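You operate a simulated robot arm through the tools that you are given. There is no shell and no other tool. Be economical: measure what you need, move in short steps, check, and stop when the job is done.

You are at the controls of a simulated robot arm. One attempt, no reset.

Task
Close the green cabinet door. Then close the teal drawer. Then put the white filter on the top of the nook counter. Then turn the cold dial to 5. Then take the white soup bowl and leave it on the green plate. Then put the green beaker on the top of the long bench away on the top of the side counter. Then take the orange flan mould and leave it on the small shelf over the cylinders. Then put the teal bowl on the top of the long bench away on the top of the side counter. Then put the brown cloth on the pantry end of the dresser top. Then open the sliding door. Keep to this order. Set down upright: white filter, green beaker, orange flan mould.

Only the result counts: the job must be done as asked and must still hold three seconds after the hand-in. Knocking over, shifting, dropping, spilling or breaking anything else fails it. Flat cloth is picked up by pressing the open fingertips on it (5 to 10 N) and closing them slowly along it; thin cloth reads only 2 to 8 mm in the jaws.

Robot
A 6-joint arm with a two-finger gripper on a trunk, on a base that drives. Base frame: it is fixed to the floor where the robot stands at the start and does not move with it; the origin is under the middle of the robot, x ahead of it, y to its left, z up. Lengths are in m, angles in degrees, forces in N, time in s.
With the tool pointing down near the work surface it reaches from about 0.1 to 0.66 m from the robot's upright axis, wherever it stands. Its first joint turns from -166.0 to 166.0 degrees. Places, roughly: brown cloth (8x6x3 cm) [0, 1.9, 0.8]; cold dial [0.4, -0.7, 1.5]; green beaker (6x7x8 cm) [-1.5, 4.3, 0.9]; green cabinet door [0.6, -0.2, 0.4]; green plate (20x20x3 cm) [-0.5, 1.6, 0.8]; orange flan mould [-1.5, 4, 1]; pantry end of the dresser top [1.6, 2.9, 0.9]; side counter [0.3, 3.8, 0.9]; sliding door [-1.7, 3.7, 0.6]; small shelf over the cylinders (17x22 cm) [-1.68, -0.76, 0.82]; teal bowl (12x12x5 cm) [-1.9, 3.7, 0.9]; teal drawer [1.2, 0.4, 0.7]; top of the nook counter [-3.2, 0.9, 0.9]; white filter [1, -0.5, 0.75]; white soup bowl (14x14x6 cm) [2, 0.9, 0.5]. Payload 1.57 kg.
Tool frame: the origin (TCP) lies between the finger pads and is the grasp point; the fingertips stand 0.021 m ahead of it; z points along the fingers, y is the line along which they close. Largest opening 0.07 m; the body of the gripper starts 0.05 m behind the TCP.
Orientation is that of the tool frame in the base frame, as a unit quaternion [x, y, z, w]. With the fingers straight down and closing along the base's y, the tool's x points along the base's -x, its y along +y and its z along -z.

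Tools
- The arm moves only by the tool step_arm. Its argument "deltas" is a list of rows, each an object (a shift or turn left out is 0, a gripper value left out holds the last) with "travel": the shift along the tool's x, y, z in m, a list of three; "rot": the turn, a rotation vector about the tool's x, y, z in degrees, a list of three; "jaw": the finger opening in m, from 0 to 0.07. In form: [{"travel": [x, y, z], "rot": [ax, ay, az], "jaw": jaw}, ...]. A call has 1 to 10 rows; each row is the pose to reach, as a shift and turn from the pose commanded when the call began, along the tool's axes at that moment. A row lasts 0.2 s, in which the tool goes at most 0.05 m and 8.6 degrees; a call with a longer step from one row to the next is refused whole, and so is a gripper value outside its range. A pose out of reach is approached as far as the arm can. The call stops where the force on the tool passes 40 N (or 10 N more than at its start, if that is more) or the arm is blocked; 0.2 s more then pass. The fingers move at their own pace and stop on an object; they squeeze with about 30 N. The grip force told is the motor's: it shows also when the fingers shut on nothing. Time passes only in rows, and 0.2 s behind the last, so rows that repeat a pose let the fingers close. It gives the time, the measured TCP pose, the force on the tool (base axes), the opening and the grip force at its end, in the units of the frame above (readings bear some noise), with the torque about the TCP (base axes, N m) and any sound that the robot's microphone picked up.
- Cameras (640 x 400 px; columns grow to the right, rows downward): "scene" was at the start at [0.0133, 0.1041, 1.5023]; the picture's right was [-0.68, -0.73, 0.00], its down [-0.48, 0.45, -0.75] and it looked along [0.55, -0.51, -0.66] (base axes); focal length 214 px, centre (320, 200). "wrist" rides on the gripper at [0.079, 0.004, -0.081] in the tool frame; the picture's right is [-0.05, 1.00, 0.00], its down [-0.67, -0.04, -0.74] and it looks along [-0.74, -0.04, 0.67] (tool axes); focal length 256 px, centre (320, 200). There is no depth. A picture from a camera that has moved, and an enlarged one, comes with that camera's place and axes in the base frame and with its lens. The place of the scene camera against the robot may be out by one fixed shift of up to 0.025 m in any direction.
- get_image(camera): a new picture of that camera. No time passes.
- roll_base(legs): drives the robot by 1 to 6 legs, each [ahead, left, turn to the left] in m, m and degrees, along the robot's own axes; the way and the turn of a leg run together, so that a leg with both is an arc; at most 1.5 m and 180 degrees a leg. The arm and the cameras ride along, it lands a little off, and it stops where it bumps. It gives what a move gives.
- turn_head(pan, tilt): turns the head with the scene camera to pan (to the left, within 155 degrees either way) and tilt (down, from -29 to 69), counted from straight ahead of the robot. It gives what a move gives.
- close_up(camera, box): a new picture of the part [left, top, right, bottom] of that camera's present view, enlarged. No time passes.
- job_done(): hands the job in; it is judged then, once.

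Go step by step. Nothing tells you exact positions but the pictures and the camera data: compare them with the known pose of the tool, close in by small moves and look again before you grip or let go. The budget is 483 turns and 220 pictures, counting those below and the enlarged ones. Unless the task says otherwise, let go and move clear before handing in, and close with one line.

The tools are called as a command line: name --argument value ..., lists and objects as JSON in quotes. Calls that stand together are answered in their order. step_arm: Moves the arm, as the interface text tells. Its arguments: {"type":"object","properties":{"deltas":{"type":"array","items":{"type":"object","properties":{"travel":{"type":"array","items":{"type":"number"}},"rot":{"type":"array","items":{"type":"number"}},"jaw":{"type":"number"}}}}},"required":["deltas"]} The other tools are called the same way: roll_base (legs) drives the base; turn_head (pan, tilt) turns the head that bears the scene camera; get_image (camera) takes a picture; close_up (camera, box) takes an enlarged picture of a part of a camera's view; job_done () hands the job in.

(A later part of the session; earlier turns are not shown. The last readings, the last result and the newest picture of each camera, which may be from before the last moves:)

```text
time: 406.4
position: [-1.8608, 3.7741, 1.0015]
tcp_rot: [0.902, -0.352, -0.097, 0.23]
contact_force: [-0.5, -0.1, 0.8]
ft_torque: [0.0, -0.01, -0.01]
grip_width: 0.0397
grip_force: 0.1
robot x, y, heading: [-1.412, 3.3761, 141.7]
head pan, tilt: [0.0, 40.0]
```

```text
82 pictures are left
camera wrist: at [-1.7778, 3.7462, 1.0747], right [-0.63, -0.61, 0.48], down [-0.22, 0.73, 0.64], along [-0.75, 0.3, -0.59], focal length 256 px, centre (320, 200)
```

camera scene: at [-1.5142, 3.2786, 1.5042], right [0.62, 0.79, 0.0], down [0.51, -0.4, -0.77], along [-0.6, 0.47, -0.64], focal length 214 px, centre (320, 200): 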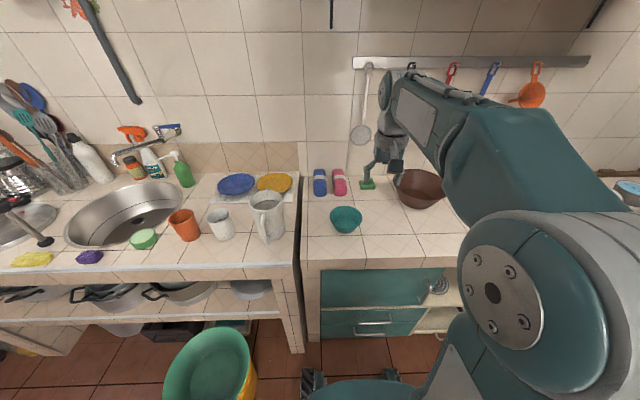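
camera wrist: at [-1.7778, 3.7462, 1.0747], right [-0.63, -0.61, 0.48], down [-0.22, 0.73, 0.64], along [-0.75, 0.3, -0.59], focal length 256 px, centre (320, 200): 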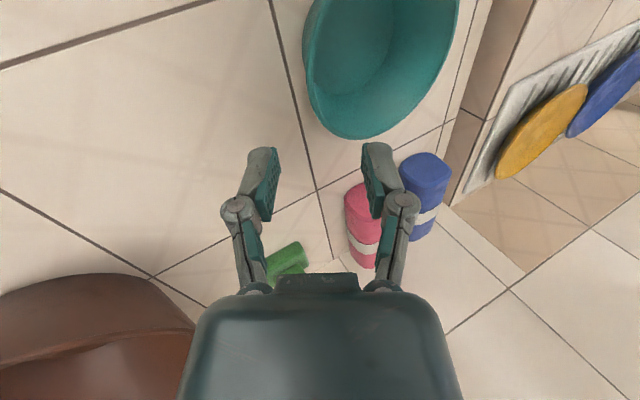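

step_arm --deltas '[{"travel": [0.003, -0.005, 0.03]}, {"travel": [0.003, -0.005, 0.055]}, {"travel": [0.003, -0.005, 0.068]}]'

get_image --camera "wrist"

```text
time: 407.2
position: [-1.8781, 3.7506, 0.9406]
tcp_rot: [0.903, -0.352, -0.096, 0.229]
contact_force: [0.7, -0.2, 0.3]
ft_torque: [-0.01, 0.0, -0.01]
grip_width: 0.04
grip_force: 0.0
robot x, y, heading: [-1.4064, 3.3737, 141.9]
head pan, tilt: [0.0, 40.0]
```

```text
81 pictures are left
camera wrist: at [-1.7959, 3.7226, 1.0138], right [-0.63, -0.61, 0.48], down [-0.22, 0.73, 0.64], along [-0.75, 0.3, -0.6], focal length 256 px, centre (320, 200)
```

wrist: 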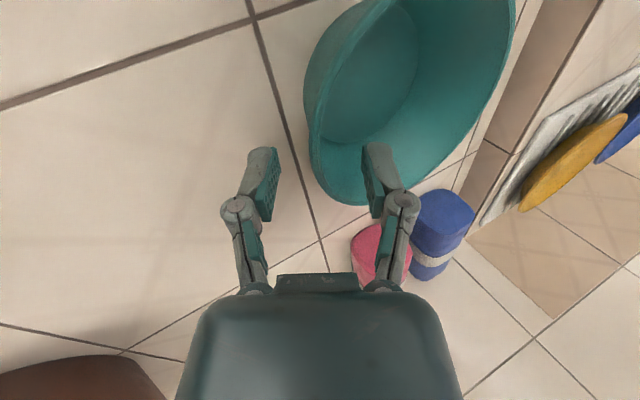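

step_arm --deltas '[{"travel": [0.012, 0, 0]}, {"travel": [0.012, 0, 0.01]}, {"travel": [0.012, 0, 0.018]}]'

get_image --camera "wrist"

```text
time: 408.0
position: [-1.8747, 3.7379, 0.925]
tcp_rot: [0.903, -0.352, -0.096, 0.229]
contact_force: [-1.5, -0.2, -0.6]
ft_torque: [0.01, 0.0, 0.03]
grip_width: 0.0401
grip_force: 0.0
robot x, y, heading: [-1.4078, 3.3741, 141.9]
head pan, tilt: [0.0, 40.0]
```

```text
80 pictures are left
camera wrist: at [-1.7925, 3.7087, 0.9979], right [-0.63, -0.61, 0.48], down [-0.22, 0.73, 0.64], along [-0.75, 0.3, -0.6], focal length 256 px, centre (320, 200)
```

wrist: 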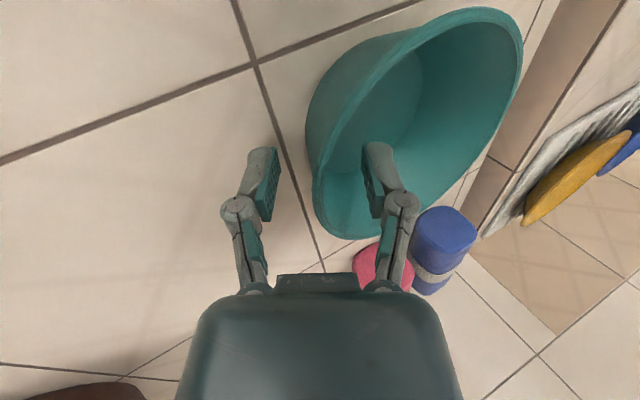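

step_arm --deltas '[{"jaw": 0.03}, {"jaw": 0.02}, {"jaw": 0.01}, {"jaw": 0.0}, {"jaw": 0.0}]'

get_image --camera "wrist"

```text
time: 409.2
position: [-1.8747, 3.7366, 0.9248]
tcp_rot: [0.903, -0.352, -0.096, 0.229]
contact_force: [-0.3, 0.6, 1.0]
ft_torque: [0.03, -0.04, -0.02]
grip_width: 0.0062
grip_force: 30.3
robot x, y, heading: [-1.4095, 3.3739, 141.6]
head pan, tilt: [0.0, 40.0]
```

```text
79 pictures are left
camera wrist: at [-1.7926, 3.7087, 0.998], right [-0.63, -0.61, 0.48], down [-0.22, 0.73, 0.64], along [-0.75, 0.3, -0.6], focal length 256 px, centre (320, 200)
```

wrist: 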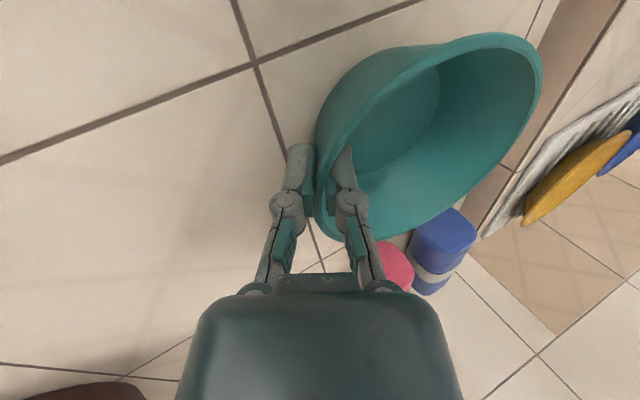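

step_arm --deltas '[{"travel": [0, 0.01, -0.0175]}, {"travel": [0, 0.03, -0.055]}, {"travel": [0, 0.054, -0.098]}, {"travel": [0, 0.077, -0.14]}, {"travel": [0.04, 0.085, -0.154]}, {"travel": [0.08, 0.096, -0.175]}]'

get_image --camera "wrist"

```text
time: 410.6
position: [-1.8161, 3.6833, 1.1215]
tcp_rot: [0.902, -0.353, -0.096, 0.23]
contact_force: [0.2, -0.1, -2.0]
ft_torque: [0.01, -0.07, -0.02]
grip_width: 0.006
grip_force: 30.5
robot x, y, heading: [-1.4077, 3.3788, 141.9]
head pan, tilt: [0.0, 40.0]
```

```text
78 pictures are left
camera wrist: at [-1.7337, 3.6529, 1.1944], right [-0.63, -0.61, 0.48], down [-0.22, 0.73, 0.64], along [-0.74, 0.3, -0.6], focal length 256 px, centre (320, 200)
```

wrist: 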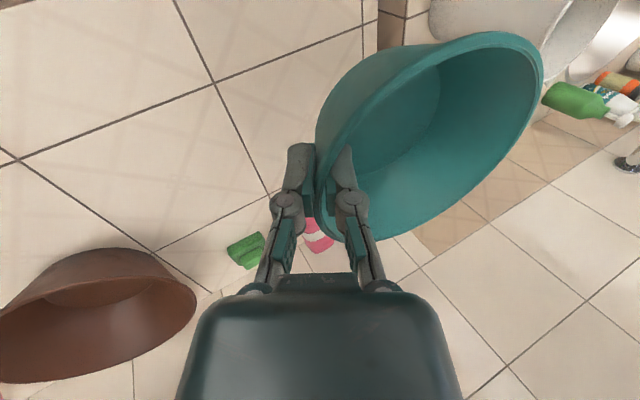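

The bowl is held almost level. I carry it to the side counter, where the area behind the cutting board is free.

roll_base --legs '[[-0.76, -0.15, 0], [0, 0, -89.5], [0.3, 0, 0]]'

turn_head --pan 0 --tilt 40

get_image --camera "scene"

```text
time: 420.4
position: [-0.2069, 3.66, 1.1225]
tcp_rot: [-0.379, 0.892, 0.23, -0.091]
contact_force: [-1.1, -0.1, -1.2]
ft_torque: [-0.02, -0.03, -0.03]
grip_width: 0.0061
grip_force: 29.9
robot x, y, heading: [-0.5221, 3.2582, 50.5]
head pan, tilt: [0.0, 40.0]
```

```text
time: 420.9
position: [-0.2087, 3.6592, 1.1217]
tcp_rot: [-0.378, 0.892, 0.231, -0.091]
contact_force: [0.6, -0.7, -1.3]
ft_torque: [-0.05, -0.02, 0.0]
grip_width: 0.006
grip_force: 29.7
robot x, y, heading: [-0.5287, 3.2584, 50.8]
head pan, tilt: [0.0, 40.0]
```

```text
77 pictures are left
camera scene: at [-0.6158, 3.3869, 1.5042], right [0.77, -0.63, 0.0], down [-0.41, -0.5, -0.77], along [0.49, 0.59, -0.64], focal length 214 px, centre (320, 200)
```

scene: 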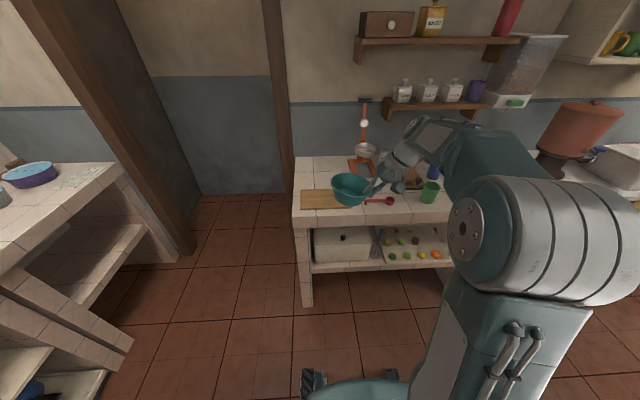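

roll_base --legs '[[0.33, 0.1, 1.3]]'

get_image --camera "scene"

```text
time: 423.2
position: [-0.0902, 3.9845, 1.1217]
tcp_rot: [-0.39, 0.887, 0.229, -0.094]
contact_force: [1.0, -1.6, -0.7]
ft_torque: [-0.02, -0.01, -0.01]
grip_width: 0.0057
grip_force: 30.4
robot x, y, heading: [-0.391, 3.577, 52.2]
head pan, tilt: [0.0, 40.0]
```

```text
76 pictures are left
camera scene: at [-0.4902, 3.7014, 1.5043], right [0.79, -0.61, 0.0], down [-0.4, -0.51, -0.77], along [0.47, 0.6, -0.64], focal length 214 px, centre (320, 200)
```

scene: 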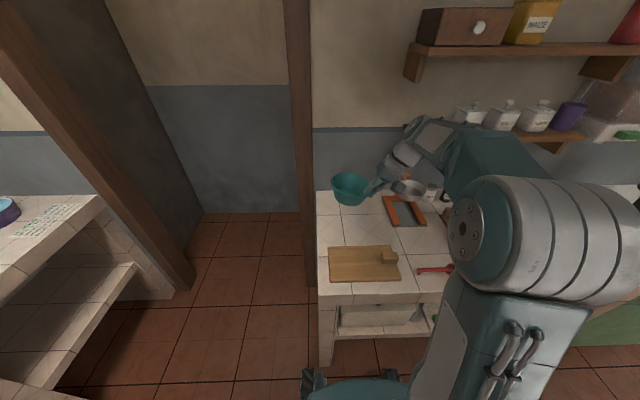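

step_arm --deltas '[{"travel": [-0.04, 0, 0]}, {"travel": [-0.08, 0, 0]}, {"travel": [-0.108, 0, 0], "rot": [5, 0, 0]}, {"travel": [-0.108, -0.019, 0.035], "rot": [5, 0, 0]}, {"travel": [-0.108, -0.038, 0.07], "rot": [5, 0, 0]}, {"travel": [-0.108, -0.055, 0.1], "rot": [5, 0, 0]}, {"travel": [-0.108, -0.07, 0.128], "rot": [5, 0, 0]}]'

close_up --camera "scene" --box '[300, 150, 460, 290]'

get_image --camera "wrist"

```text
time: 424.8
position: [-0.016, 4.0665, 0.9797]
tcp_rot: [-0.394, 0.896, 0.19, -0.076]
contact_force: [-0.5, 0.0, -0.6]
ft_torque: [-0.07, -0.01, -0.05]
grip_width: 0.0058
grip_force: 30.1
robot x, y, heading: [-0.3964, 3.5761, 52.1]
head pan, tilt: [0.0, 40.0]
```

```text
2.86 times, centred on (380, 220) of scene
camera zoom: at [-0.4905, 3.7025, 1.5042], right [0.79, -0.61, 0.0], down [-0.4, -0.51, -0.77], along [0.47, 0.6, -0.64], focal length 613 px, centre (149, 143)
```

zoom: 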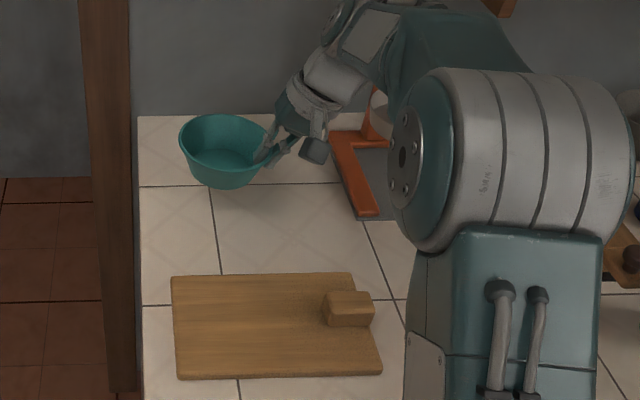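

```text
74 pictures are left
camera wrist: at [-0.0502, 3.9869, 1.0549], right [-0.64, 0.66, 0.4], down [0.69, 0.26, 0.68], along [0.34, 0.71, -0.62], focal length 256 px, centre (320, 200)
```

wrist: 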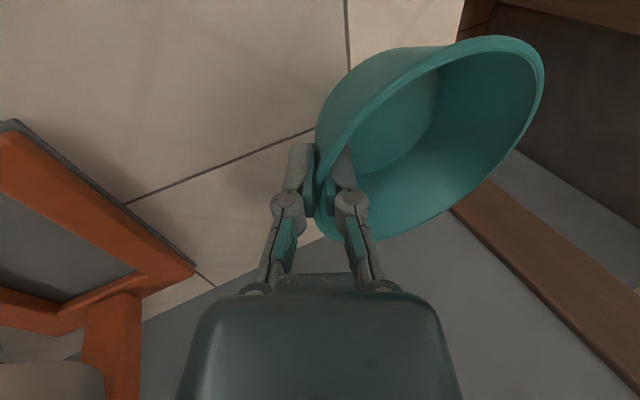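

step_arm --deltas '[{"travel": [0, -0.008, 0.018]}, {"travel": [0, -0.014, 0.032]}, {"travel": [0, -0.018, 0.041]}]'

step_arm --deltas '[{"travel": [0, -0.002, 0.0046]}, {"travel": [0, -0.004, 0.009]}, {"travel": [0, -0.006, 0.0137]}]'

```text
time: 425.6
position: [-0.0149, 4.066, 0.9332]
tcp_rot: [-0.394, 0.896, 0.19, -0.077]
contact_force: [0.6, 0.1, -2.3]
ft_torque: [-0.01, 0.01, 0.02]
grip_width: 0.0061
grip_force: 30.1
robot x, y, heading: [-0.3954, 3.5791, 52.3]
head pan, tilt: [0.0, 40.0]
```

```text
time: 426.4
position: [-0.016, 4.0679, 0.9231]
tcp_rot: [-0.394, 0.896, 0.193, -0.075]
contact_force: [0.0, -6.4, 28.3]
ft_torque: [0.54, 0.14, -0.03]
grip_width: 0.006
grip_force: 30.0
robot x, y, heading: [-0.3979, 3.577, 52.1]
head pan, tilt: [0.0, 40.0]
```

Contact. I relieve, open a little, and check.

step_arm --deltas '[{"travel": [0, 0.0012, -0.0027]}, {"travel": [0, 0.0016, -0.0036], "jaw": 0.012}, {"travel": [0, 0.0016, -0.0036], "jaw": 0.02}, {"travel": [0, 0.0016, -0.0036], "jaw": 0.02}]'

get_image --camera "wrist"

```text
time: 427.4
position: [-0.0162, 4.067, 0.9218]
tcp_rot: [-0.393, 0.896, 0.19, -0.077]
contact_force: [0.4, 0.8, 0.7]
ft_torque: [0.05, 0.0, -0.01]
grip_width: 0.0201
grip_force: 0.0
robot x, y, heading: [-0.399, 3.5808, 52.1]
head pan, tilt: [0.0, 40.0]
```

```text
73 pictures are left
camera wrist: at [-0.0504, 3.9883, 0.9978], right [-0.64, 0.66, 0.4], down [0.69, 0.26, 0.68], along [0.34, 0.71, -0.62], focal length 256 px, centre (320, 200)
```

wrist: 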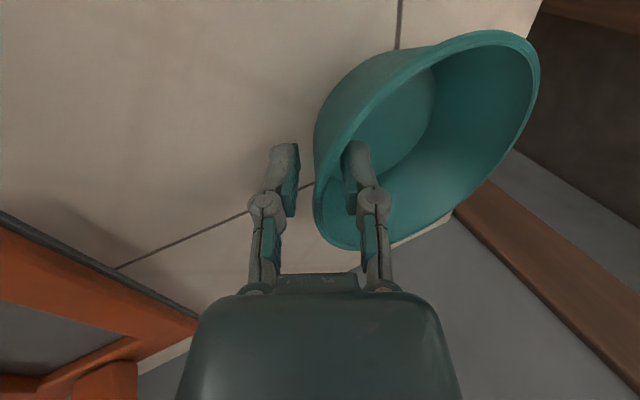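

Released without shifting. I withdraw along the tool axis and retract.

step_arm --deltas '[{"travel": [0, 0, -0.025]}, {"travel": [0, 0, -0.06]}, {"travel": [0, 0, -0.1]}, {"travel": [0.02, 0.01, -0.14]}, {"travel": [0.05, 0.03, -0.17]}, {"travel": [0.09, 0.05, -0.19]}, {"travel": [0.13, 0.07, -0.21]}]'

get_image --camera "scene"

```text
time: 429.0
position: [-0.0901, 3.957, 1.1413]
tcp_rot: [-0.393, 0.896, 0.19, -0.077]
contact_force: [-0.4, 1.0, -0.5]
ft_torque: [0.04, 0.0, 0.0]
grip_width: 0.0201
grip_force: 0.0
robot x, y, heading: [-0.3958, 3.5782, 52.4]
head pan, tilt: [0.0, 40.0]
```

```text
72 pictures are left
camera scene: at [-0.4916, 3.7023, 1.5041], right [0.79, -0.61, 0.0], down [-0.4, -0.51, -0.77], along [0.47, 0.6, -0.64], focal length 214 px, centre (320, 200)
```

scene: 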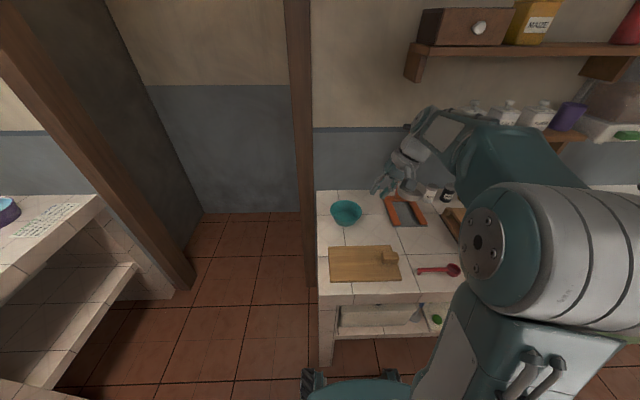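

The teal bowl stands on the side counter. Next the brown cloth on the table's far side; I back off and check the counter, then go there.

roll_base --legs '[[-0.4, 0, 0]]'

close_up --camera "scene" --box '[260, 80, 500, 260]'

roll_base --legs '[[0, -1.35, 0], [0, 0, 90], [0, 0, 90]]'

turn_head --pan 0 --tilt 45

get_image --camera "scene"

```text
time: 431.5
position: [-0.334, 3.6429, 1.1418]
tcp_rot: [-0.393, 0.896, 0.191, -0.077]
contact_force: [0.1, 0.1, -0.5]
ft_torque: [-0.02, -0.01, 0.0]
grip_width: 0.0198
grip_force: 0.2
robot x, y, heading: [-0.6403, 3.2624, 52.0]
head pan, tilt: [0.0, 40.0]
```

```text
2.22 times, centred on (380, 170) of scene
camera zoom: at [-0.7362, 3.388, 1.5042], right [0.79, -0.62, 0.0], down [-0.4, -0.51, -0.77], along [0.47, 0.6, -0.64], focal length 477 px, centre (187, 267)
```

zoom: 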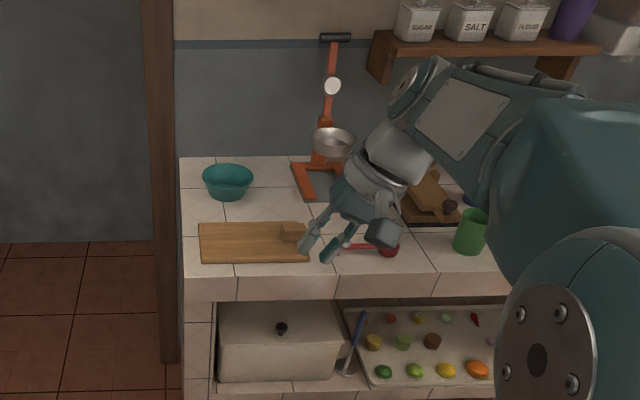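

```text
time: 445.7
position: [0.0678, 2.0796, 1.1415]
tcp_rot: [0.91, 0.36, 0.069, 0.193]
contact_force: [-0.7, 0.2, -0.5]
ft_torque: [-0.01, 0.0, 0.0]
grip_width: 0.0201
grip_force: 0.0
robot x, y, heading: [0.4013, 2.4334, -132.0]
head pan, tilt: [0.0, 40.0]
```

```text
time: 446.3
position: [0.0672, 2.0795, 1.1422]
tcp_rot: [0.91, 0.361, 0.07, 0.193]
contact_force: [0.1, -0.3, -0.3]
ft_torque: [-0.04, 0.01, -0.02]
grip_width: 0.0202
grip_force: 0.0
robot x, y, heading: [0.3987, 2.4368, -132.2]
head pan, tilt: [0.0, 45.0]
```

```text
70 pictures are left
camera scene: at [0.5096, 2.3222, 1.4969], right [-0.74, 0.67, 0.0], down [0.47, 0.53, -0.71], along [-0.47, -0.52, -0.71], focal length 214 px, centre (320, 200)
```

scene: 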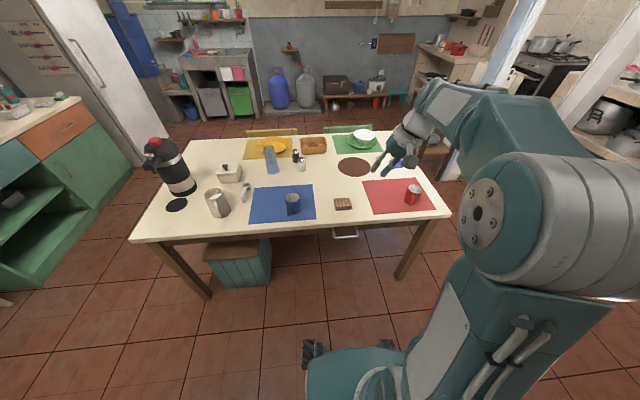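

close_up --camera "scene" --box '[300, 170, 400, 232]'

```text
6.40 times, centred on (350, 201) of scene
camera zoom: at [0.5096, 2.3222, 1.4969], right [-0.74, 0.67, 0.0], down [0.47, 0.53, -0.71], along [-0.47, -0.52, -0.71], focal length 1373 px, centre (128, 194)
```

zoom: 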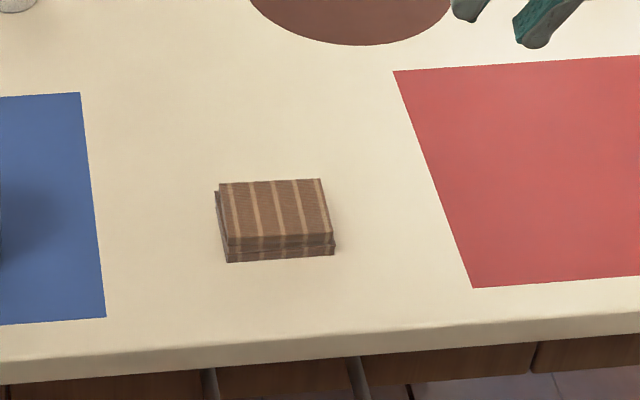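

The brown cloth is a folded 8×6×3 cm pack at about (-0.045,1.872), its 6 cm side pointing toward the robot. I square up, drive closer, and turn the tool upright with fingers closing fore-aft.

roll_base --legs '[[0.14, 0, 4.2]]'

step_arm --deltas '[{"rot": [8, 0, 0], "jaw": 0.07}, {"rot": [16, 0, 0]}, {"rot": [24, 0, 0]}]'

step_arm --deltas '[{"rot": [0, 0, 8.5]}, {"rot": [0, 0, 17]}, {"rot": [0, 0, 25.5]}, {"rot": [0, 0, 34]}, {"rot": [0, 0, 42.5]}, {"rot": [0, 0, 51]}, {"rot": [0, 0, 59.5]}, {"rot": [0, 0, 68]}, {"rot": [0, 0, 76.5]}, {"rot": [0, 0, 85]}]'

get_image --camera "wrist"

```text
time: 447.6
position: [0.0066, 1.9522, 1.1403]
tcp_rot: [0.896, 0.393, 0.076, 0.191]
contact_force: [-0.2, 0.3, -0.7]
ft_torque: [-0.04, -0.05, 0.03]
grip_width: 0.0199
grip_force: 0.0
robot x, y, heading: [0.3121, 2.3334, -127.8]
head pan, tilt: [0.0, 45.0]
```

```text
time: 448.4
position: [0.007, 1.9517, 1.1412]
tcp_rot: [0.916, 0.402, -0.007, -0.001]
contact_force: [0.4, -0.5, 0.5]
ft_torque: [-0.01, 0.04, 0.03]
grip_width: 0.0699
grip_force: 0.1
robot x, y, heading: [0.3158, 2.3303, -127.8]
head pan, tilt: [0.0, 45.0]
```

```text
time: 450.6
position: [0.0068, 1.9525, 1.1405]
tcp_rot: [0.946, -0.324, -0.005, 0.004]
contact_force: [-0.3, 0.1, -0.1]
ft_torque: [0.0, -0.01, -0.03]
grip_width: 0.07
grip_force: 0.0
robot x, y, heading: [0.3146, 2.3302, -127.7]
head pan, tilt: [0.0, 45.0]
```

```text
68 pictures are left
camera wrist: at [0.0678, 1.9007, 1.2222], right [-0.65, -0.76, 0.01], down [-0.5, 0.44, 0.75], along [-0.57, 0.48, -0.66], focal length 256 px, centre (320, 200)
```

wrist: 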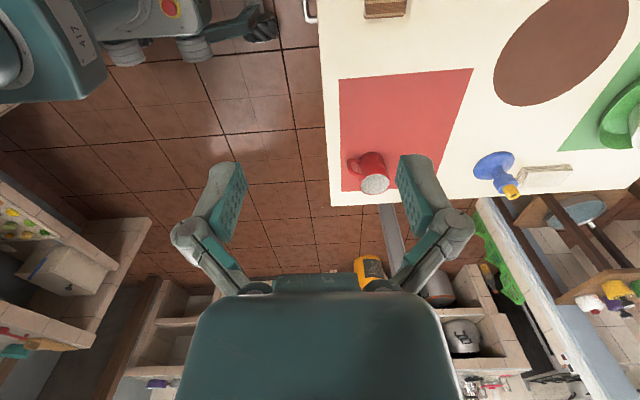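

step_arm --deltas '[{"travel": [0.008, 0.045, 0.02]}, {"travel": [0.008, 0.09, 0.03]}, {"travel": [0.008, 0.0955, 0.075]}, {"travel": [0.008, 0.0955, 0.12]}, {"travel": [0.008, 0.0955, 0.165]}, {"travel": [0.008, 0.0955, 0.21]}, {"travel": [0.008, 0.0955, 0.25]}]'

get_image --camera "wrist"

close_up --camera "scene" --box '[280, 120, 480, 270]'

```text
time: 452.2
position: [-0.0503, 1.8715, 0.8937]
tcp_rot: [0.946, -0.323, -0.005, 0.006]
contact_force: [0.1, -0.1, -0.5]
ft_torque: [-0.04, -0.02, 0.02]
grip_width: 0.0698
grip_force: 0.0
robot x, y, heading: [0.3128, 2.3343, -127.6]
head pan, tilt: [0.0, 45.0]
```

```text
67 pictures are left
camera wrist: at [0.0101, 1.8199, 0.9746], right [-0.65, -0.76, 0.01], down [-0.5, 0.44, 0.75], along [-0.57, 0.48, -0.66], focal length 256 px, centre (320, 200)
```

wrist: 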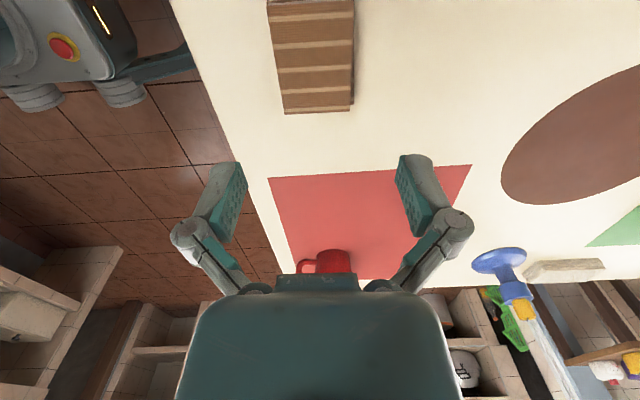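

```text
2.67 times, centred on (380, 195) of scene
camera zoom: at [0.4312, 2.2257, 1.4969], right [-0.79, 0.61, 0.0], down [0.43, 0.56, -0.71], along [-0.43, -0.56, -0.71], focal length 572 px, centre (160, 213)
```

zoom: 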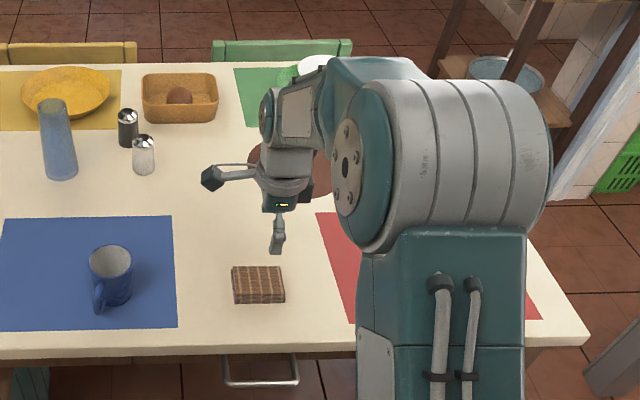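

step_arm --deltas '[{"travel": [0.004, -0.001, 0.04]}, {"travel": [0.004, -0.001, 0.08]}, {"travel": [0.004, -0.001, 0.095]}]'

get_image --camera "wrist"

```text
time: 453.0
position: [-0.0434, 1.8693, 0.7987]
tcp_rot: [0.946, -0.323, -0.005, 0.004]
contact_force: [0.5, -0.7, 0.0]
ft_torque: [0.02, -0.02, 0.0]
grip_width: 0.0699
grip_force: 0.1
robot x, y, heading: [0.3133, 2.3293, -127.6]
head pan, tilt: [0.0, 45.0]
```

```text
65 pictures are left
camera wrist: at [0.0172, 1.8168, 0.8808], right [-0.65, -0.76, 0.01], down [-0.5, 0.44, 0.75], along [-0.57, 0.48, -0.66], focal length 256 px, centre (320, 200)
```

wrist: 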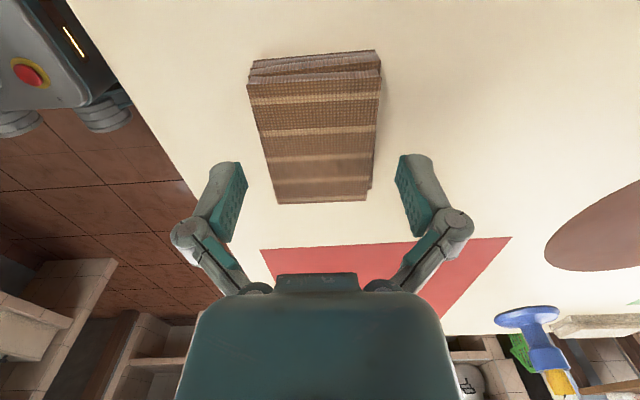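

step_arm --deltas '[{"travel": [0, 0, 0.012]}, {"travel": [0, 0, 0.024]}, {"travel": [0, 0, 0.033]}]'

get_image --camera "wrist"

```text
time: 453.8
position: [-0.0446, 1.8681, 0.7646]
tcp_rot: [0.946, -0.323, -0.005, 0.004]
contact_force: [-0.3, -0.4, 0.1]
ft_torque: [-0.02, 0.01, -0.02]
grip_width: 0.0701
grip_force: 0.1
robot x, y, heading: [0.3146, 2.3293, -128.0]
head pan, tilt: [0.0, 45.0]
```

```text
64 pictures are left
camera wrist: at [0.0155, 1.8162, 0.8459], right [-0.65, -0.76, 0.01], down [-0.5, 0.44, 0.75], along [-0.57, 0.48, -0.66], focal length 256 px, centre (320, 200)
```

wrist: 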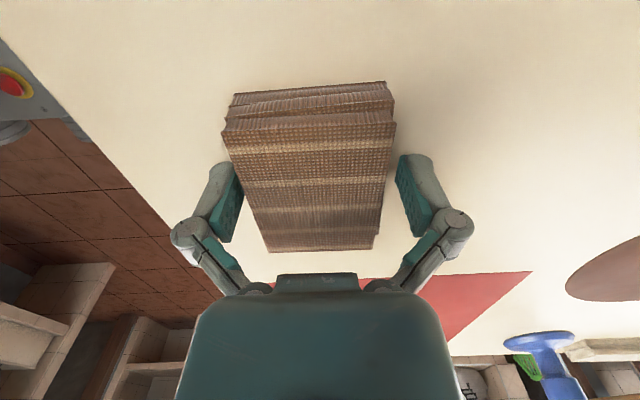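

step_arm --deltas '[{"travel": [0, -0.003, 0.004], "jaw": 0.07}, {"travel": [0, -0.003, 0.004], "jaw": 0.06}, {"travel": [0, -0.003, 0.004], "jaw": 0.05}, {"travel": [0, -0.003, 0.004], "jaw": 0.04}, {"travel": [0, -0.003, 0.004], "jaw": 0.03}, {"travel": [0, -0.003, 0.004], "jaw": 0.02}]'

get_image --camera "wrist"

```text
time: 455.0
position: [-0.0428, 1.8711, 0.7647]
tcp_rot: [0.946, -0.323, -0.005, 0.004]
contact_force: [8.9, 11.5, 29.5]
ft_torque: [0.94, -0.84, 0.05]
grip_width: 0.058
grip_force: 20.9
robot x, y, heading: [0.3152, 2.3318, -128.1]
head pan, tilt: [0.0, 45.0]
stopped in row 5: the force on the tool passed its limit at 41 N (the readings are from after the stop); the commanded pose is now the measured one
```

```text
63 pictures are left
camera wrist: at [0.0173, 1.8196, 0.8454], right [-0.65, -0.76, 0.01], down [-0.5, 0.44, 0.75], along [-0.57, 0.48, -0.66], focal length 256 px, centre (320, 200)
```

wrist: 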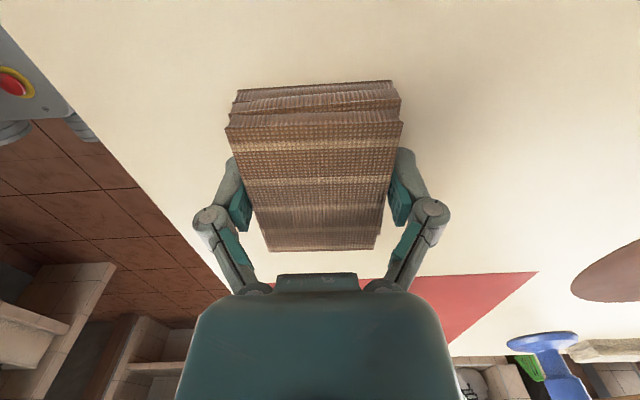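

The folded pack is held at 5.8 cm. I lift gently.

step_arm --deltas '[{"travel": [0, 0, -0.004], "jaw": 0.05}, {"travel": [0, 0, -0.006], "jaw": 0.03}, {"travel": [0, 0, -0.02], "jaw": 0.03}, {"travel": [0, 0, -0.05], "jaw": 0.03}, {"travel": [0, 0, -0.08], "jaw": 0.03}]'

get_image --camera "wrist"

```text
time: 456.2
position: [-0.0431, 1.8709, 0.8369]
tcp_rot: [0.947, -0.323, -0.005, 0.003]
contact_force: [0.1, 0.4, -0.8]
ft_torque: [0.0, 0.0, 0.0]
grip_width: 0.0571
grip_force: 30.4
robot x, y, heading: [0.3119, 2.3311, -127.7]
head pan, tilt: [0.0, 45.0]
```

```text
62 pictures are left
camera wrist: at [0.0172, 1.8192, 0.9194], right [-0.65, -0.76, 0.01], down [-0.5, 0.44, 0.75], along [-0.57, 0.48, -0.66], focal length 256 px, centre (320, 200)
```

wrist: 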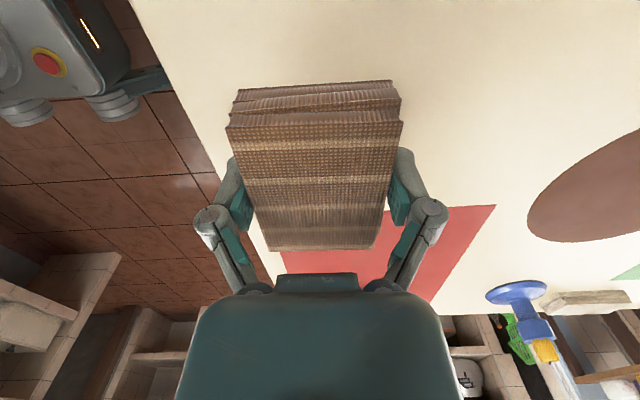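

step_arm --deltas '[{"travel": [0, -0.01, -0.05]}, {"travel": [0, -0.03, -0.09]}, {"travel": [0, -0.05, -0.13]}, {"travel": [0, -0.07, -0.17]}, {"travel": [0, -0.09, -0.21]}, {"travel": [0, -0.1, -0.25]}, {"travel": [0, -0.1, -0.29]}]'

roll_base --legs '[[-0.2, 0, 0], [0, 0.6, 0], [0, 0, 90], [0, 0, 90]]'

turn_head --pan 0 --tilt 35

get_image --camera "scene"

```text
refused: row 1 steps farther than a row can; nothing moved
```

```text
time: 468.3
position: [1.2464, 2.6015, 0.8387]
tcp_rot: [0.321, 0.947, 0.004, 0.004]
contact_force: [-0.3, 0.4, -0.3]
ft_torque: [0.04, -0.03, -0.01]
grip_width: 0.0572
grip_force: 30.1
robot x, y, heading: [0.8947, 2.1436, 52.3]
head pan, tilt: [0.0, 45.0]
```

```text
time: 469.0
position: [1.2468, 2.6019, 0.8382]
tcp_rot: [0.321, 0.947, 0.005, 0.005]
contact_force: [-0.1, -0.6, -0.9]
ft_torque: [0.03, -0.01, -0.02]
grip_width: 0.057
grip_force: 30.0
robot x, y, heading: [0.8871, 2.1428, 52.3]
head pan, tilt: [0.0, 35.0]
```

```text
61 pictures are left
camera scene: at [0.7972, 2.2662, 1.5116], right [0.79, -0.61, 0.0], down [-0.35, -0.46, -0.82], along [0.5, 0.65, -0.58], focal length 214 px, centre (320, 200)
```

scene: 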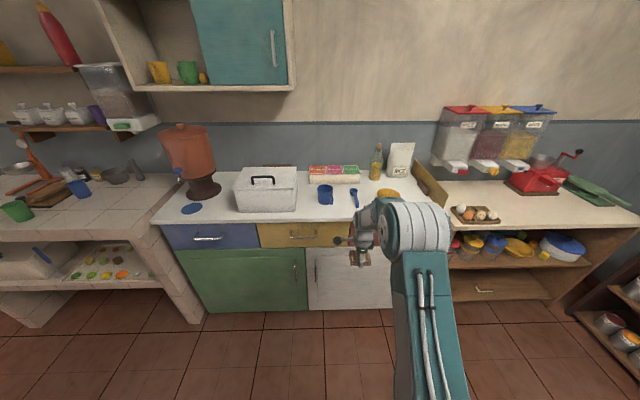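

The combined move skipped the arm lift, but the pack cleared everything. Now I lift the arm properly and look at the dresser's right (pantry) end.

step_arm --deltas '[{"travel": [0, 0, -0.05]}, {"travel": [0, 0, -0.1]}, {"travel": [0, 0, -0.15]}, {"travel": [0, 0, -0.2]}, {"travel": [0, -0.02, -0.24]}, {"travel": [0, -0.04, -0.28]}]'

get_image --camera "wrist"

close_up --camera "scene" --box '[290, 120, 490, 245]'

```text
time: 470.4
position: [1.2179, 2.5686, 1.1171]
tcp_rot: [0.321, 0.947, 0.003, 0.005]
contact_force: [-0.2, 0.5, -1.2]
ft_torque: [-0.03, -0.02, -0.02]
grip_width: 0.0569
grip_force: 30.2
robot x, y, heading: [0.8901, 2.1394, 51.9]
head pan, tilt: [0.0, 35.0]
```

```text
60 pictures are left
camera wrist: at [1.1563, 2.6203, 1.1983], right [0.65, 0.76, 0.01], down [0.5, -0.44, 0.75], along [0.57, -0.48, -0.66], focal length 256 px, centre (320, 200)
```

wrist: 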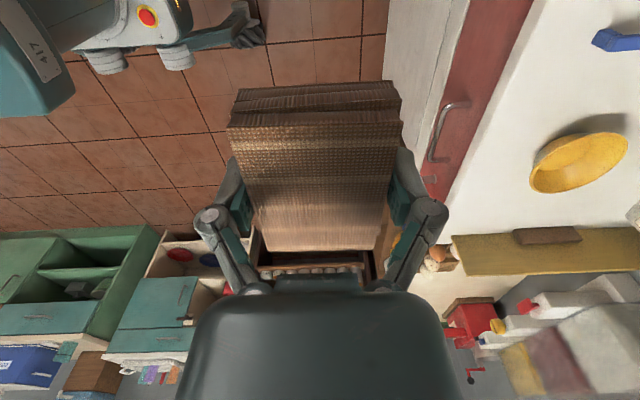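

```text
3.20 times, centred on (390, 182) of scene
camera zoom: at [0.7968, 2.2658, 1.5117], right [0.79, -0.61, 0.0], down [-0.35, -0.46, -0.82], along [0.5, 0.65, -0.57], focal length 686 px, centre (96, 256)
```

zoom: 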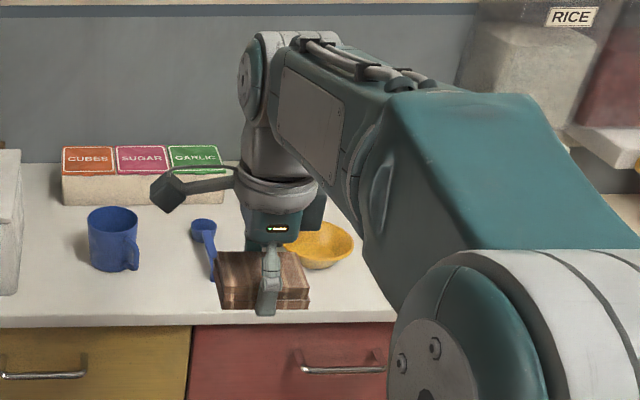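

The stated spot (1.6,2.9) lies between the blue spoon and the yellow bowl. I drive closer for an accurate look.

roll_base --legs '[[0.37, -0.1, 0.3]]'

turn_head --pan 0 --tilt 45

get_image --camera "scene"

get_image --camera "wrist"

```text
time: 472.9
position: [1.5327, 2.8175, 1.1167]
tcp_rot: [0.319, 0.948, 0.004, 0.005]
contact_force: [-0.5, -0.6, 0.5]
ft_torque: [0.01, -0.02, -0.02]
grip_width: 0.0568
grip_force: 30.6
robot x, y, heading: [1.2075, 2.383, 52.6]
head pan, tilt: [0.0, 35.0]
```

```text
time: 473.7
position: [1.5334, 2.817, 1.1179]
tcp_rot: [0.319, 0.948, 0.004, 0.006]
contact_force: [0.7, -0.5, -0.6]
ft_torque: [0.02, -0.03, -0.03]
grip_width: 0.057
grip_force: 29.4
robot x, y, heading: [1.2074, 2.3858, 52.4]
head pan, tilt: [0.0, 45.0]
```

```text
58 pictures are left
camera scene: at [1.1095, 2.5054, 1.4969], right [0.79, -0.61, 0.0], down [-0.43, -0.56, -0.71], along [0.43, 0.56, -0.71], focal length 214 px, centre (320, 200)
```

scene: 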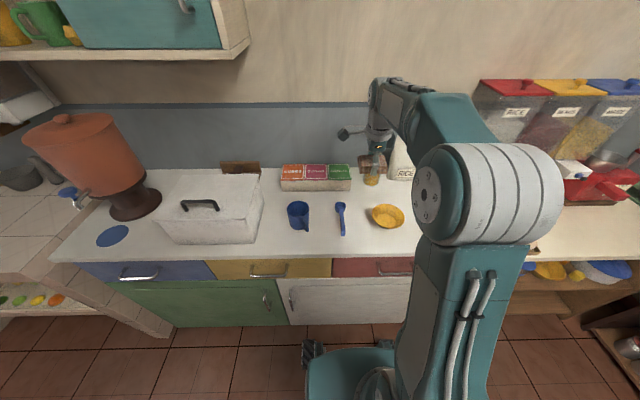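

```text
57 pictures are left
camera wrist: at [1.4705, 2.8671, 1.199], right [0.65, 0.76, 0.01], down [0.5, -0.43, 0.75], along [0.58, -0.48, -0.66], focal length 256 px, centre (320, 200)
```

wrist: 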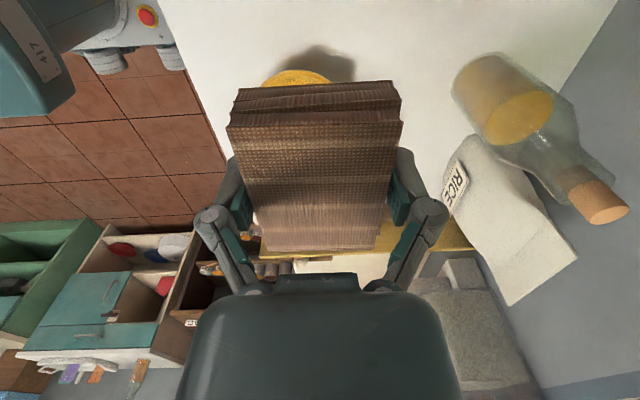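

The clear area right of the yellow bowl, at about (1.717,2.625), is roomier and still the pantry end. I sidestep right and look down there.

roll_base --legs '[[0, -0.2, 0]]'

get_image --camera "wrist"

get_image --camera "scene"

```text
time: 475.2
position: [1.6846, 2.7011, 1.1177]
tcp_rot: [0.317, 0.948, 0.004, 0.007]
contact_force: [-0.2, 0.6, 0.0]
ft_torque: [-0.01, -0.02, 0.04]
grip_width: 0.0572
grip_force: 29.6
robot x, y, heading: [1.3631, 2.2663, 52.8]
head pan, tilt: [0.0, 45.0]
```

```text
56 pictures are left
camera wrist: at [1.6213, 2.752, 1.1986], right [0.64, 0.77, 0.01], down [0.5, -0.43, 0.75], along [0.58, -0.48, -0.66], focal length 256 px, centre (320, 200)
```

wrist: 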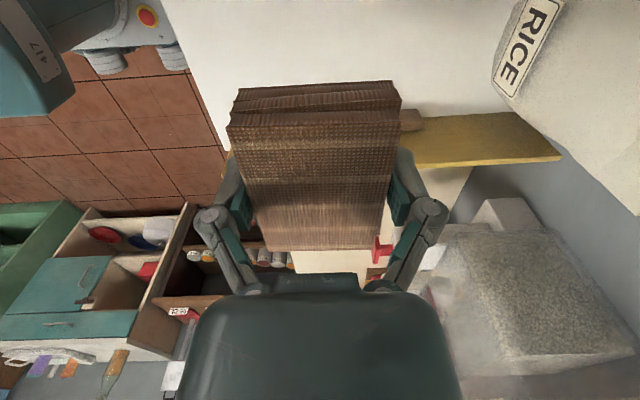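

```text
55 pictures are left
camera scene: at [1.2605, 2.39, 1.4962], right [0.8, -0.6, 0.0], down [-0.43, -0.57, -0.71], along [0.43, 0.56, -0.71], focal length 214 px, centre (320, 200)
```

scene: 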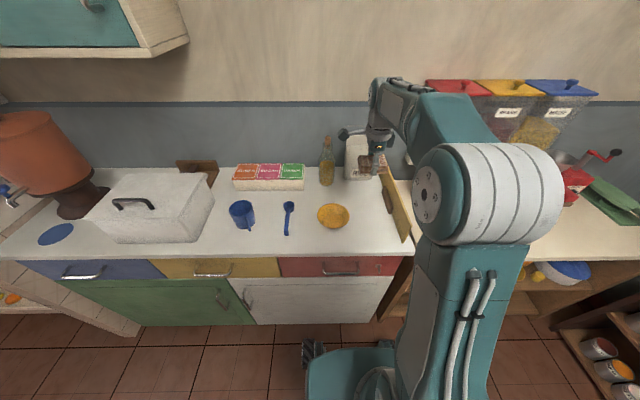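

step_arm --deltas '[{"travel": [-0.026, -0.02, 0]}, {"travel": [-0.052, -0.041, 0]}, {"travel": [-0.052, -0.041, 0.045]}, {"travel": [-0.052, -0.041, 0.09]}, {"travel": [-0.052, -0.041, 0.135]}, {"travel": [-0.052, -0.041, 0.165]}]'

close_up --camera "scene" --box '[290, 160, 450, 270]'

get_image --camera "wrist"

```text
time: 476.6
position: [1.7088, 2.6357, 0.9537]
tcp_rot: [0.318, 0.948, 0.005, 0.005]
contact_force: [0.8, -0.4, 0.0]
ft_torque: [0.01, -0.02, 0.01]
grip_width: 0.0572
grip_force: 30.0
robot x, y, heading: [1.3647, 2.2665, 52.6]
head pan, tilt: [0.0, 45.0]
```

```text
3.64 times, centred on (370, 215) of scene
camera zoom: at [1.2656, 2.3859, 1.4969], right [0.8, -0.6, 0.0], down [-0.43, -0.56, -0.71], along [0.43, 0.56, -0.71], focal length 780 px, centre (138, 146)
```

zoom: 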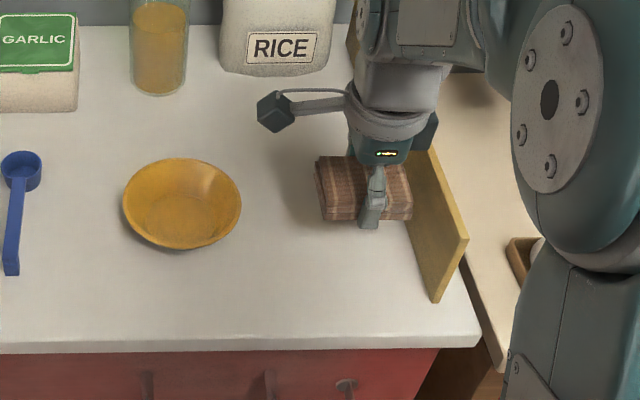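

```text
53 pictures are left
camera wrist: at [1.6454, 2.6864, 1.0341], right [0.64, 0.77, 0.01], down [0.5, -0.43, 0.75], along [0.58, -0.48, -0.66], focal length 256 px, centre (320, 200)
```

wrist: 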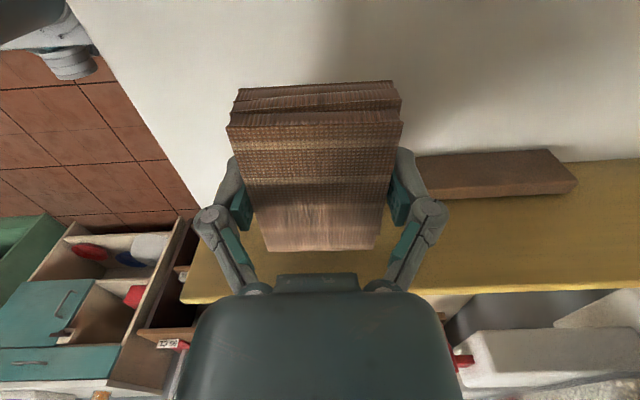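

step_arm --deltas '[{"travel": [0.01, 0, 0.015]}, {"travel": [0.01, 0, 0.03]}, {"travel": [0.01, 0, 0.04]}]'

step_arm --deltas '[{"travel": [0, 0, 0.006]}, {"travel": [0, 0, 0.012]}, {"travel": [0, 0, 0.018]}]'

```text
time: 477.4
position: [1.6978, 2.6409, 0.9118]
tcp_rot: [0.318, 0.948, 0.004, 0.005]
contact_force: [-0.1, -0.5, 0.3]
ft_torque: [-0.03, -0.01, 0.02]
grip_width: 0.0568
grip_force: 29.9
robot x, y, heading: [1.3654, 2.2685, 52.6]
head pan, tilt: [0.0, 45.0]
```

```text
time: 478.4
position: [1.6998, 2.6433, 0.9003]
tcp_rot: [0.317, 0.949, 0.006, 0.006]
contact_force: [-7.2, -7.0, 17.0]
ft_torque: [-0.48, 0.5, 0.05]
grip_width: 0.0571
grip_force: 29.5
robot x, y, heading: [1.3645, 2.2679, 52.6]
head pan, tilt: [0.0, 45.0]
stopped in row 3: the force on the tool passed its limit at 42 N (the readings are from after the stop); the commanded pose is now the measured one
```

Contact. I raise a hair and open the fingers.

step_arm --deltas '[{"travel": [0, 0, -0.002]}, {"travel": [0, 0, -0.002], "jaw": 0.06}, {"travel": [0, 0, -0.002], "jaw": 0.066}, {"travel": [0, 0, -0.002], "jaw": 0.07}]'

step_arm --deltas '[{"travel": [0, 0, -0.02]}, {"travel": [0, 0, -0.05]}, {"travel": [0, 0, -0.1]}, {"travel": [0, 0, -0.15]}, {"travel": [0, -0.02, -0.19]}, {"travel": [0, -0.05, -0.22]}]'

close_up --camera "scene" --box '[290, 160, 450, 270]'

get_image --camera "wrist"

```text
time: 479.4
position: [1.7017, 2.6426, 0.9011]
tcp_rot: [0.317, 0.948, 0.007, 0.007]
contact_force: [-0.8, 0.0, -0.2]
ft_torque: [0.0, 0.0, 0.0]
grip_width: 0.0701
grip_force: 0.1
robot x, y, heading: [1.3631, 2.2664, 52.9]
head pan, tilt: [0.0, 45.0]
```

```text
time: 480.8
position: [1.6665, 2.6017, 1.119]
tcp_rot: [0.317, 0.948, 0.006, 0.006]
contact_force: [-0.2, -0.1, 0.0]
ft_torque: [-0.02, -0.01, -0.03]
grip_width: 0.07
grip_force: 0.1
robot x, y, heading: [1.3632, 2.2686, 52.6]
head pan, tilt: [0.0, 45.0]
```

```text
3.64 times, centred on (370, 215) of scene
camera zoom: at [1.2649, 2.386, 1.4969], right [0.8, -0.6, 0.0], down [-0.43, -0.56, -0.71], along [0.43, 0.56, -0.71], focal length 780 px, centre (138, 146)
```

zoom: 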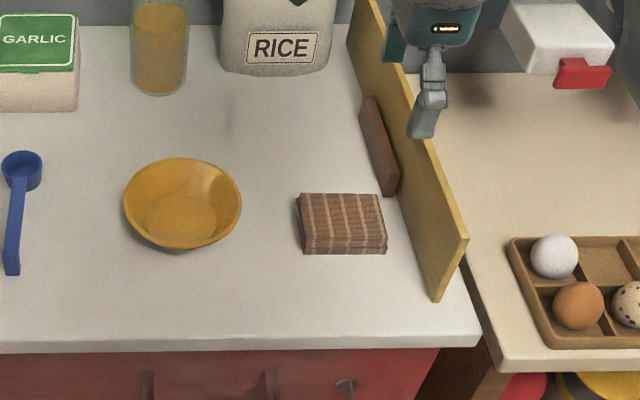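

```text
51 pictures are left
camera wrist: at [1.6036, 2.6521, 1.1994], right [0.64, 0.77, 0.02], down [0.5, -0.44, 0.75], along [0.58, -0.47, -0.66], focal length 256 px, centre (320, 200)
```

wrist: 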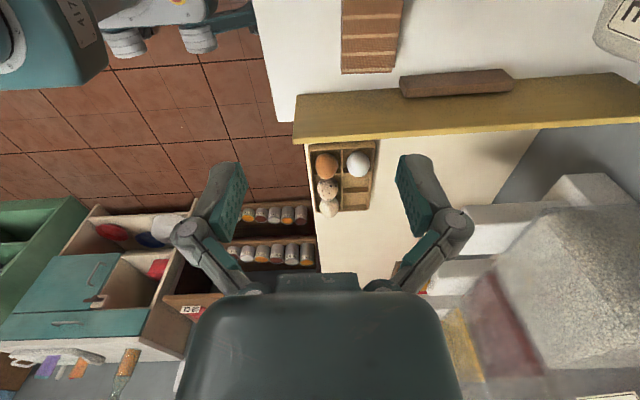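

The cloth lies on the dresser's pantry end. Last, the sliding door under the long bench: I back away, turn and drive there.

roll_base --legs '[[-0.45, 0, 0], [0, 0, 89.5], [1.3, 0, 0], [1.2, 0.1, 0]]'

turn_head --pan 0 --tilt 45

get_image --camera "scene"

```text
time: 499.1
position: [-1.3115, 3.608, 1.1189]
tcp_rot: [-0.454, 0.891, 0.008, 0.0]
contact_force: [0.5, -0.5, -0.3]
ft_torque: [-0.01, 0.01, 0.0]
grip_width: 0.07
grip_force: 0.1
robot x, y, heading: [-0.9693, 3.3097, 144.0]
head pan, tilt: [0.0, 45.0]
```

```text
time: 499.8
position: [-1.3126, 3.6075, 1.1177]
tcp_rot: [-0.454, 0.891, 0.009, 0.0]
contact_force: [-0.4, -0.4, 0.1]
ft_torque: [0.02, -0.02, -0.01]
grip_width: 0.07
grip_force: 0.0
robot x, y, heading: [-0.9727, 3.3077, 144.0]
head pan, tilt: [0.0, 45.0]
```

```text
50 pictures are left
camera scene: at [-1.071, 3.2072, 1.4969], right [0.59, 0.81, 0.0], down [0.57, -0.42, -0.71], along [-0.57, 0.42, -0.71], focal length 214 px, centre (320, 200)
```

scene: 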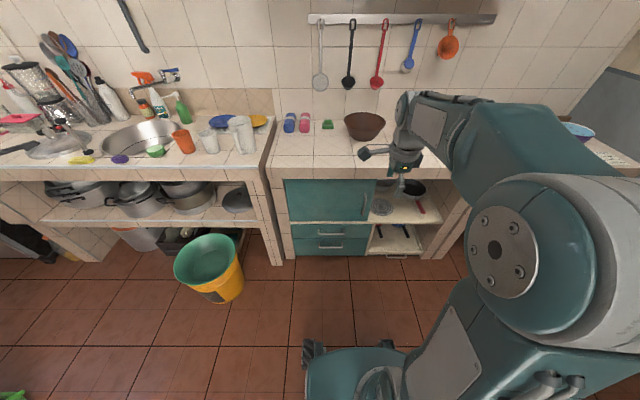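

close_up --camera "scene" --box '[270, 155, 450, 265]'

```text
3.56 times, centred on (360, 210) of scene
camera zoom: at [-1.071, 3.2072, 1.4969], right [0.59, 0.81, 0.0], down [0.57, -0.42, -0.71], along [-0.57, 0.42, -0.71], focal length 763 px, centre (178, 164)
```

zoom: 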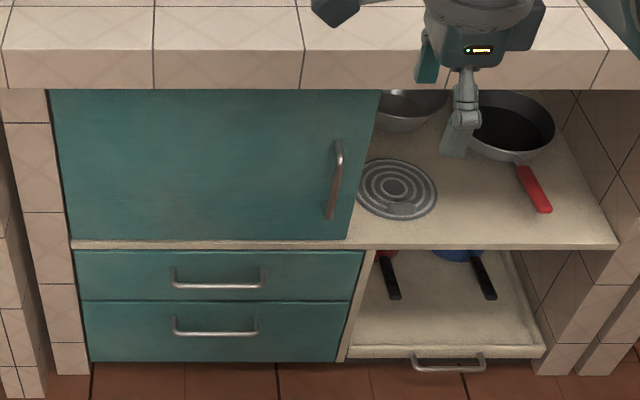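

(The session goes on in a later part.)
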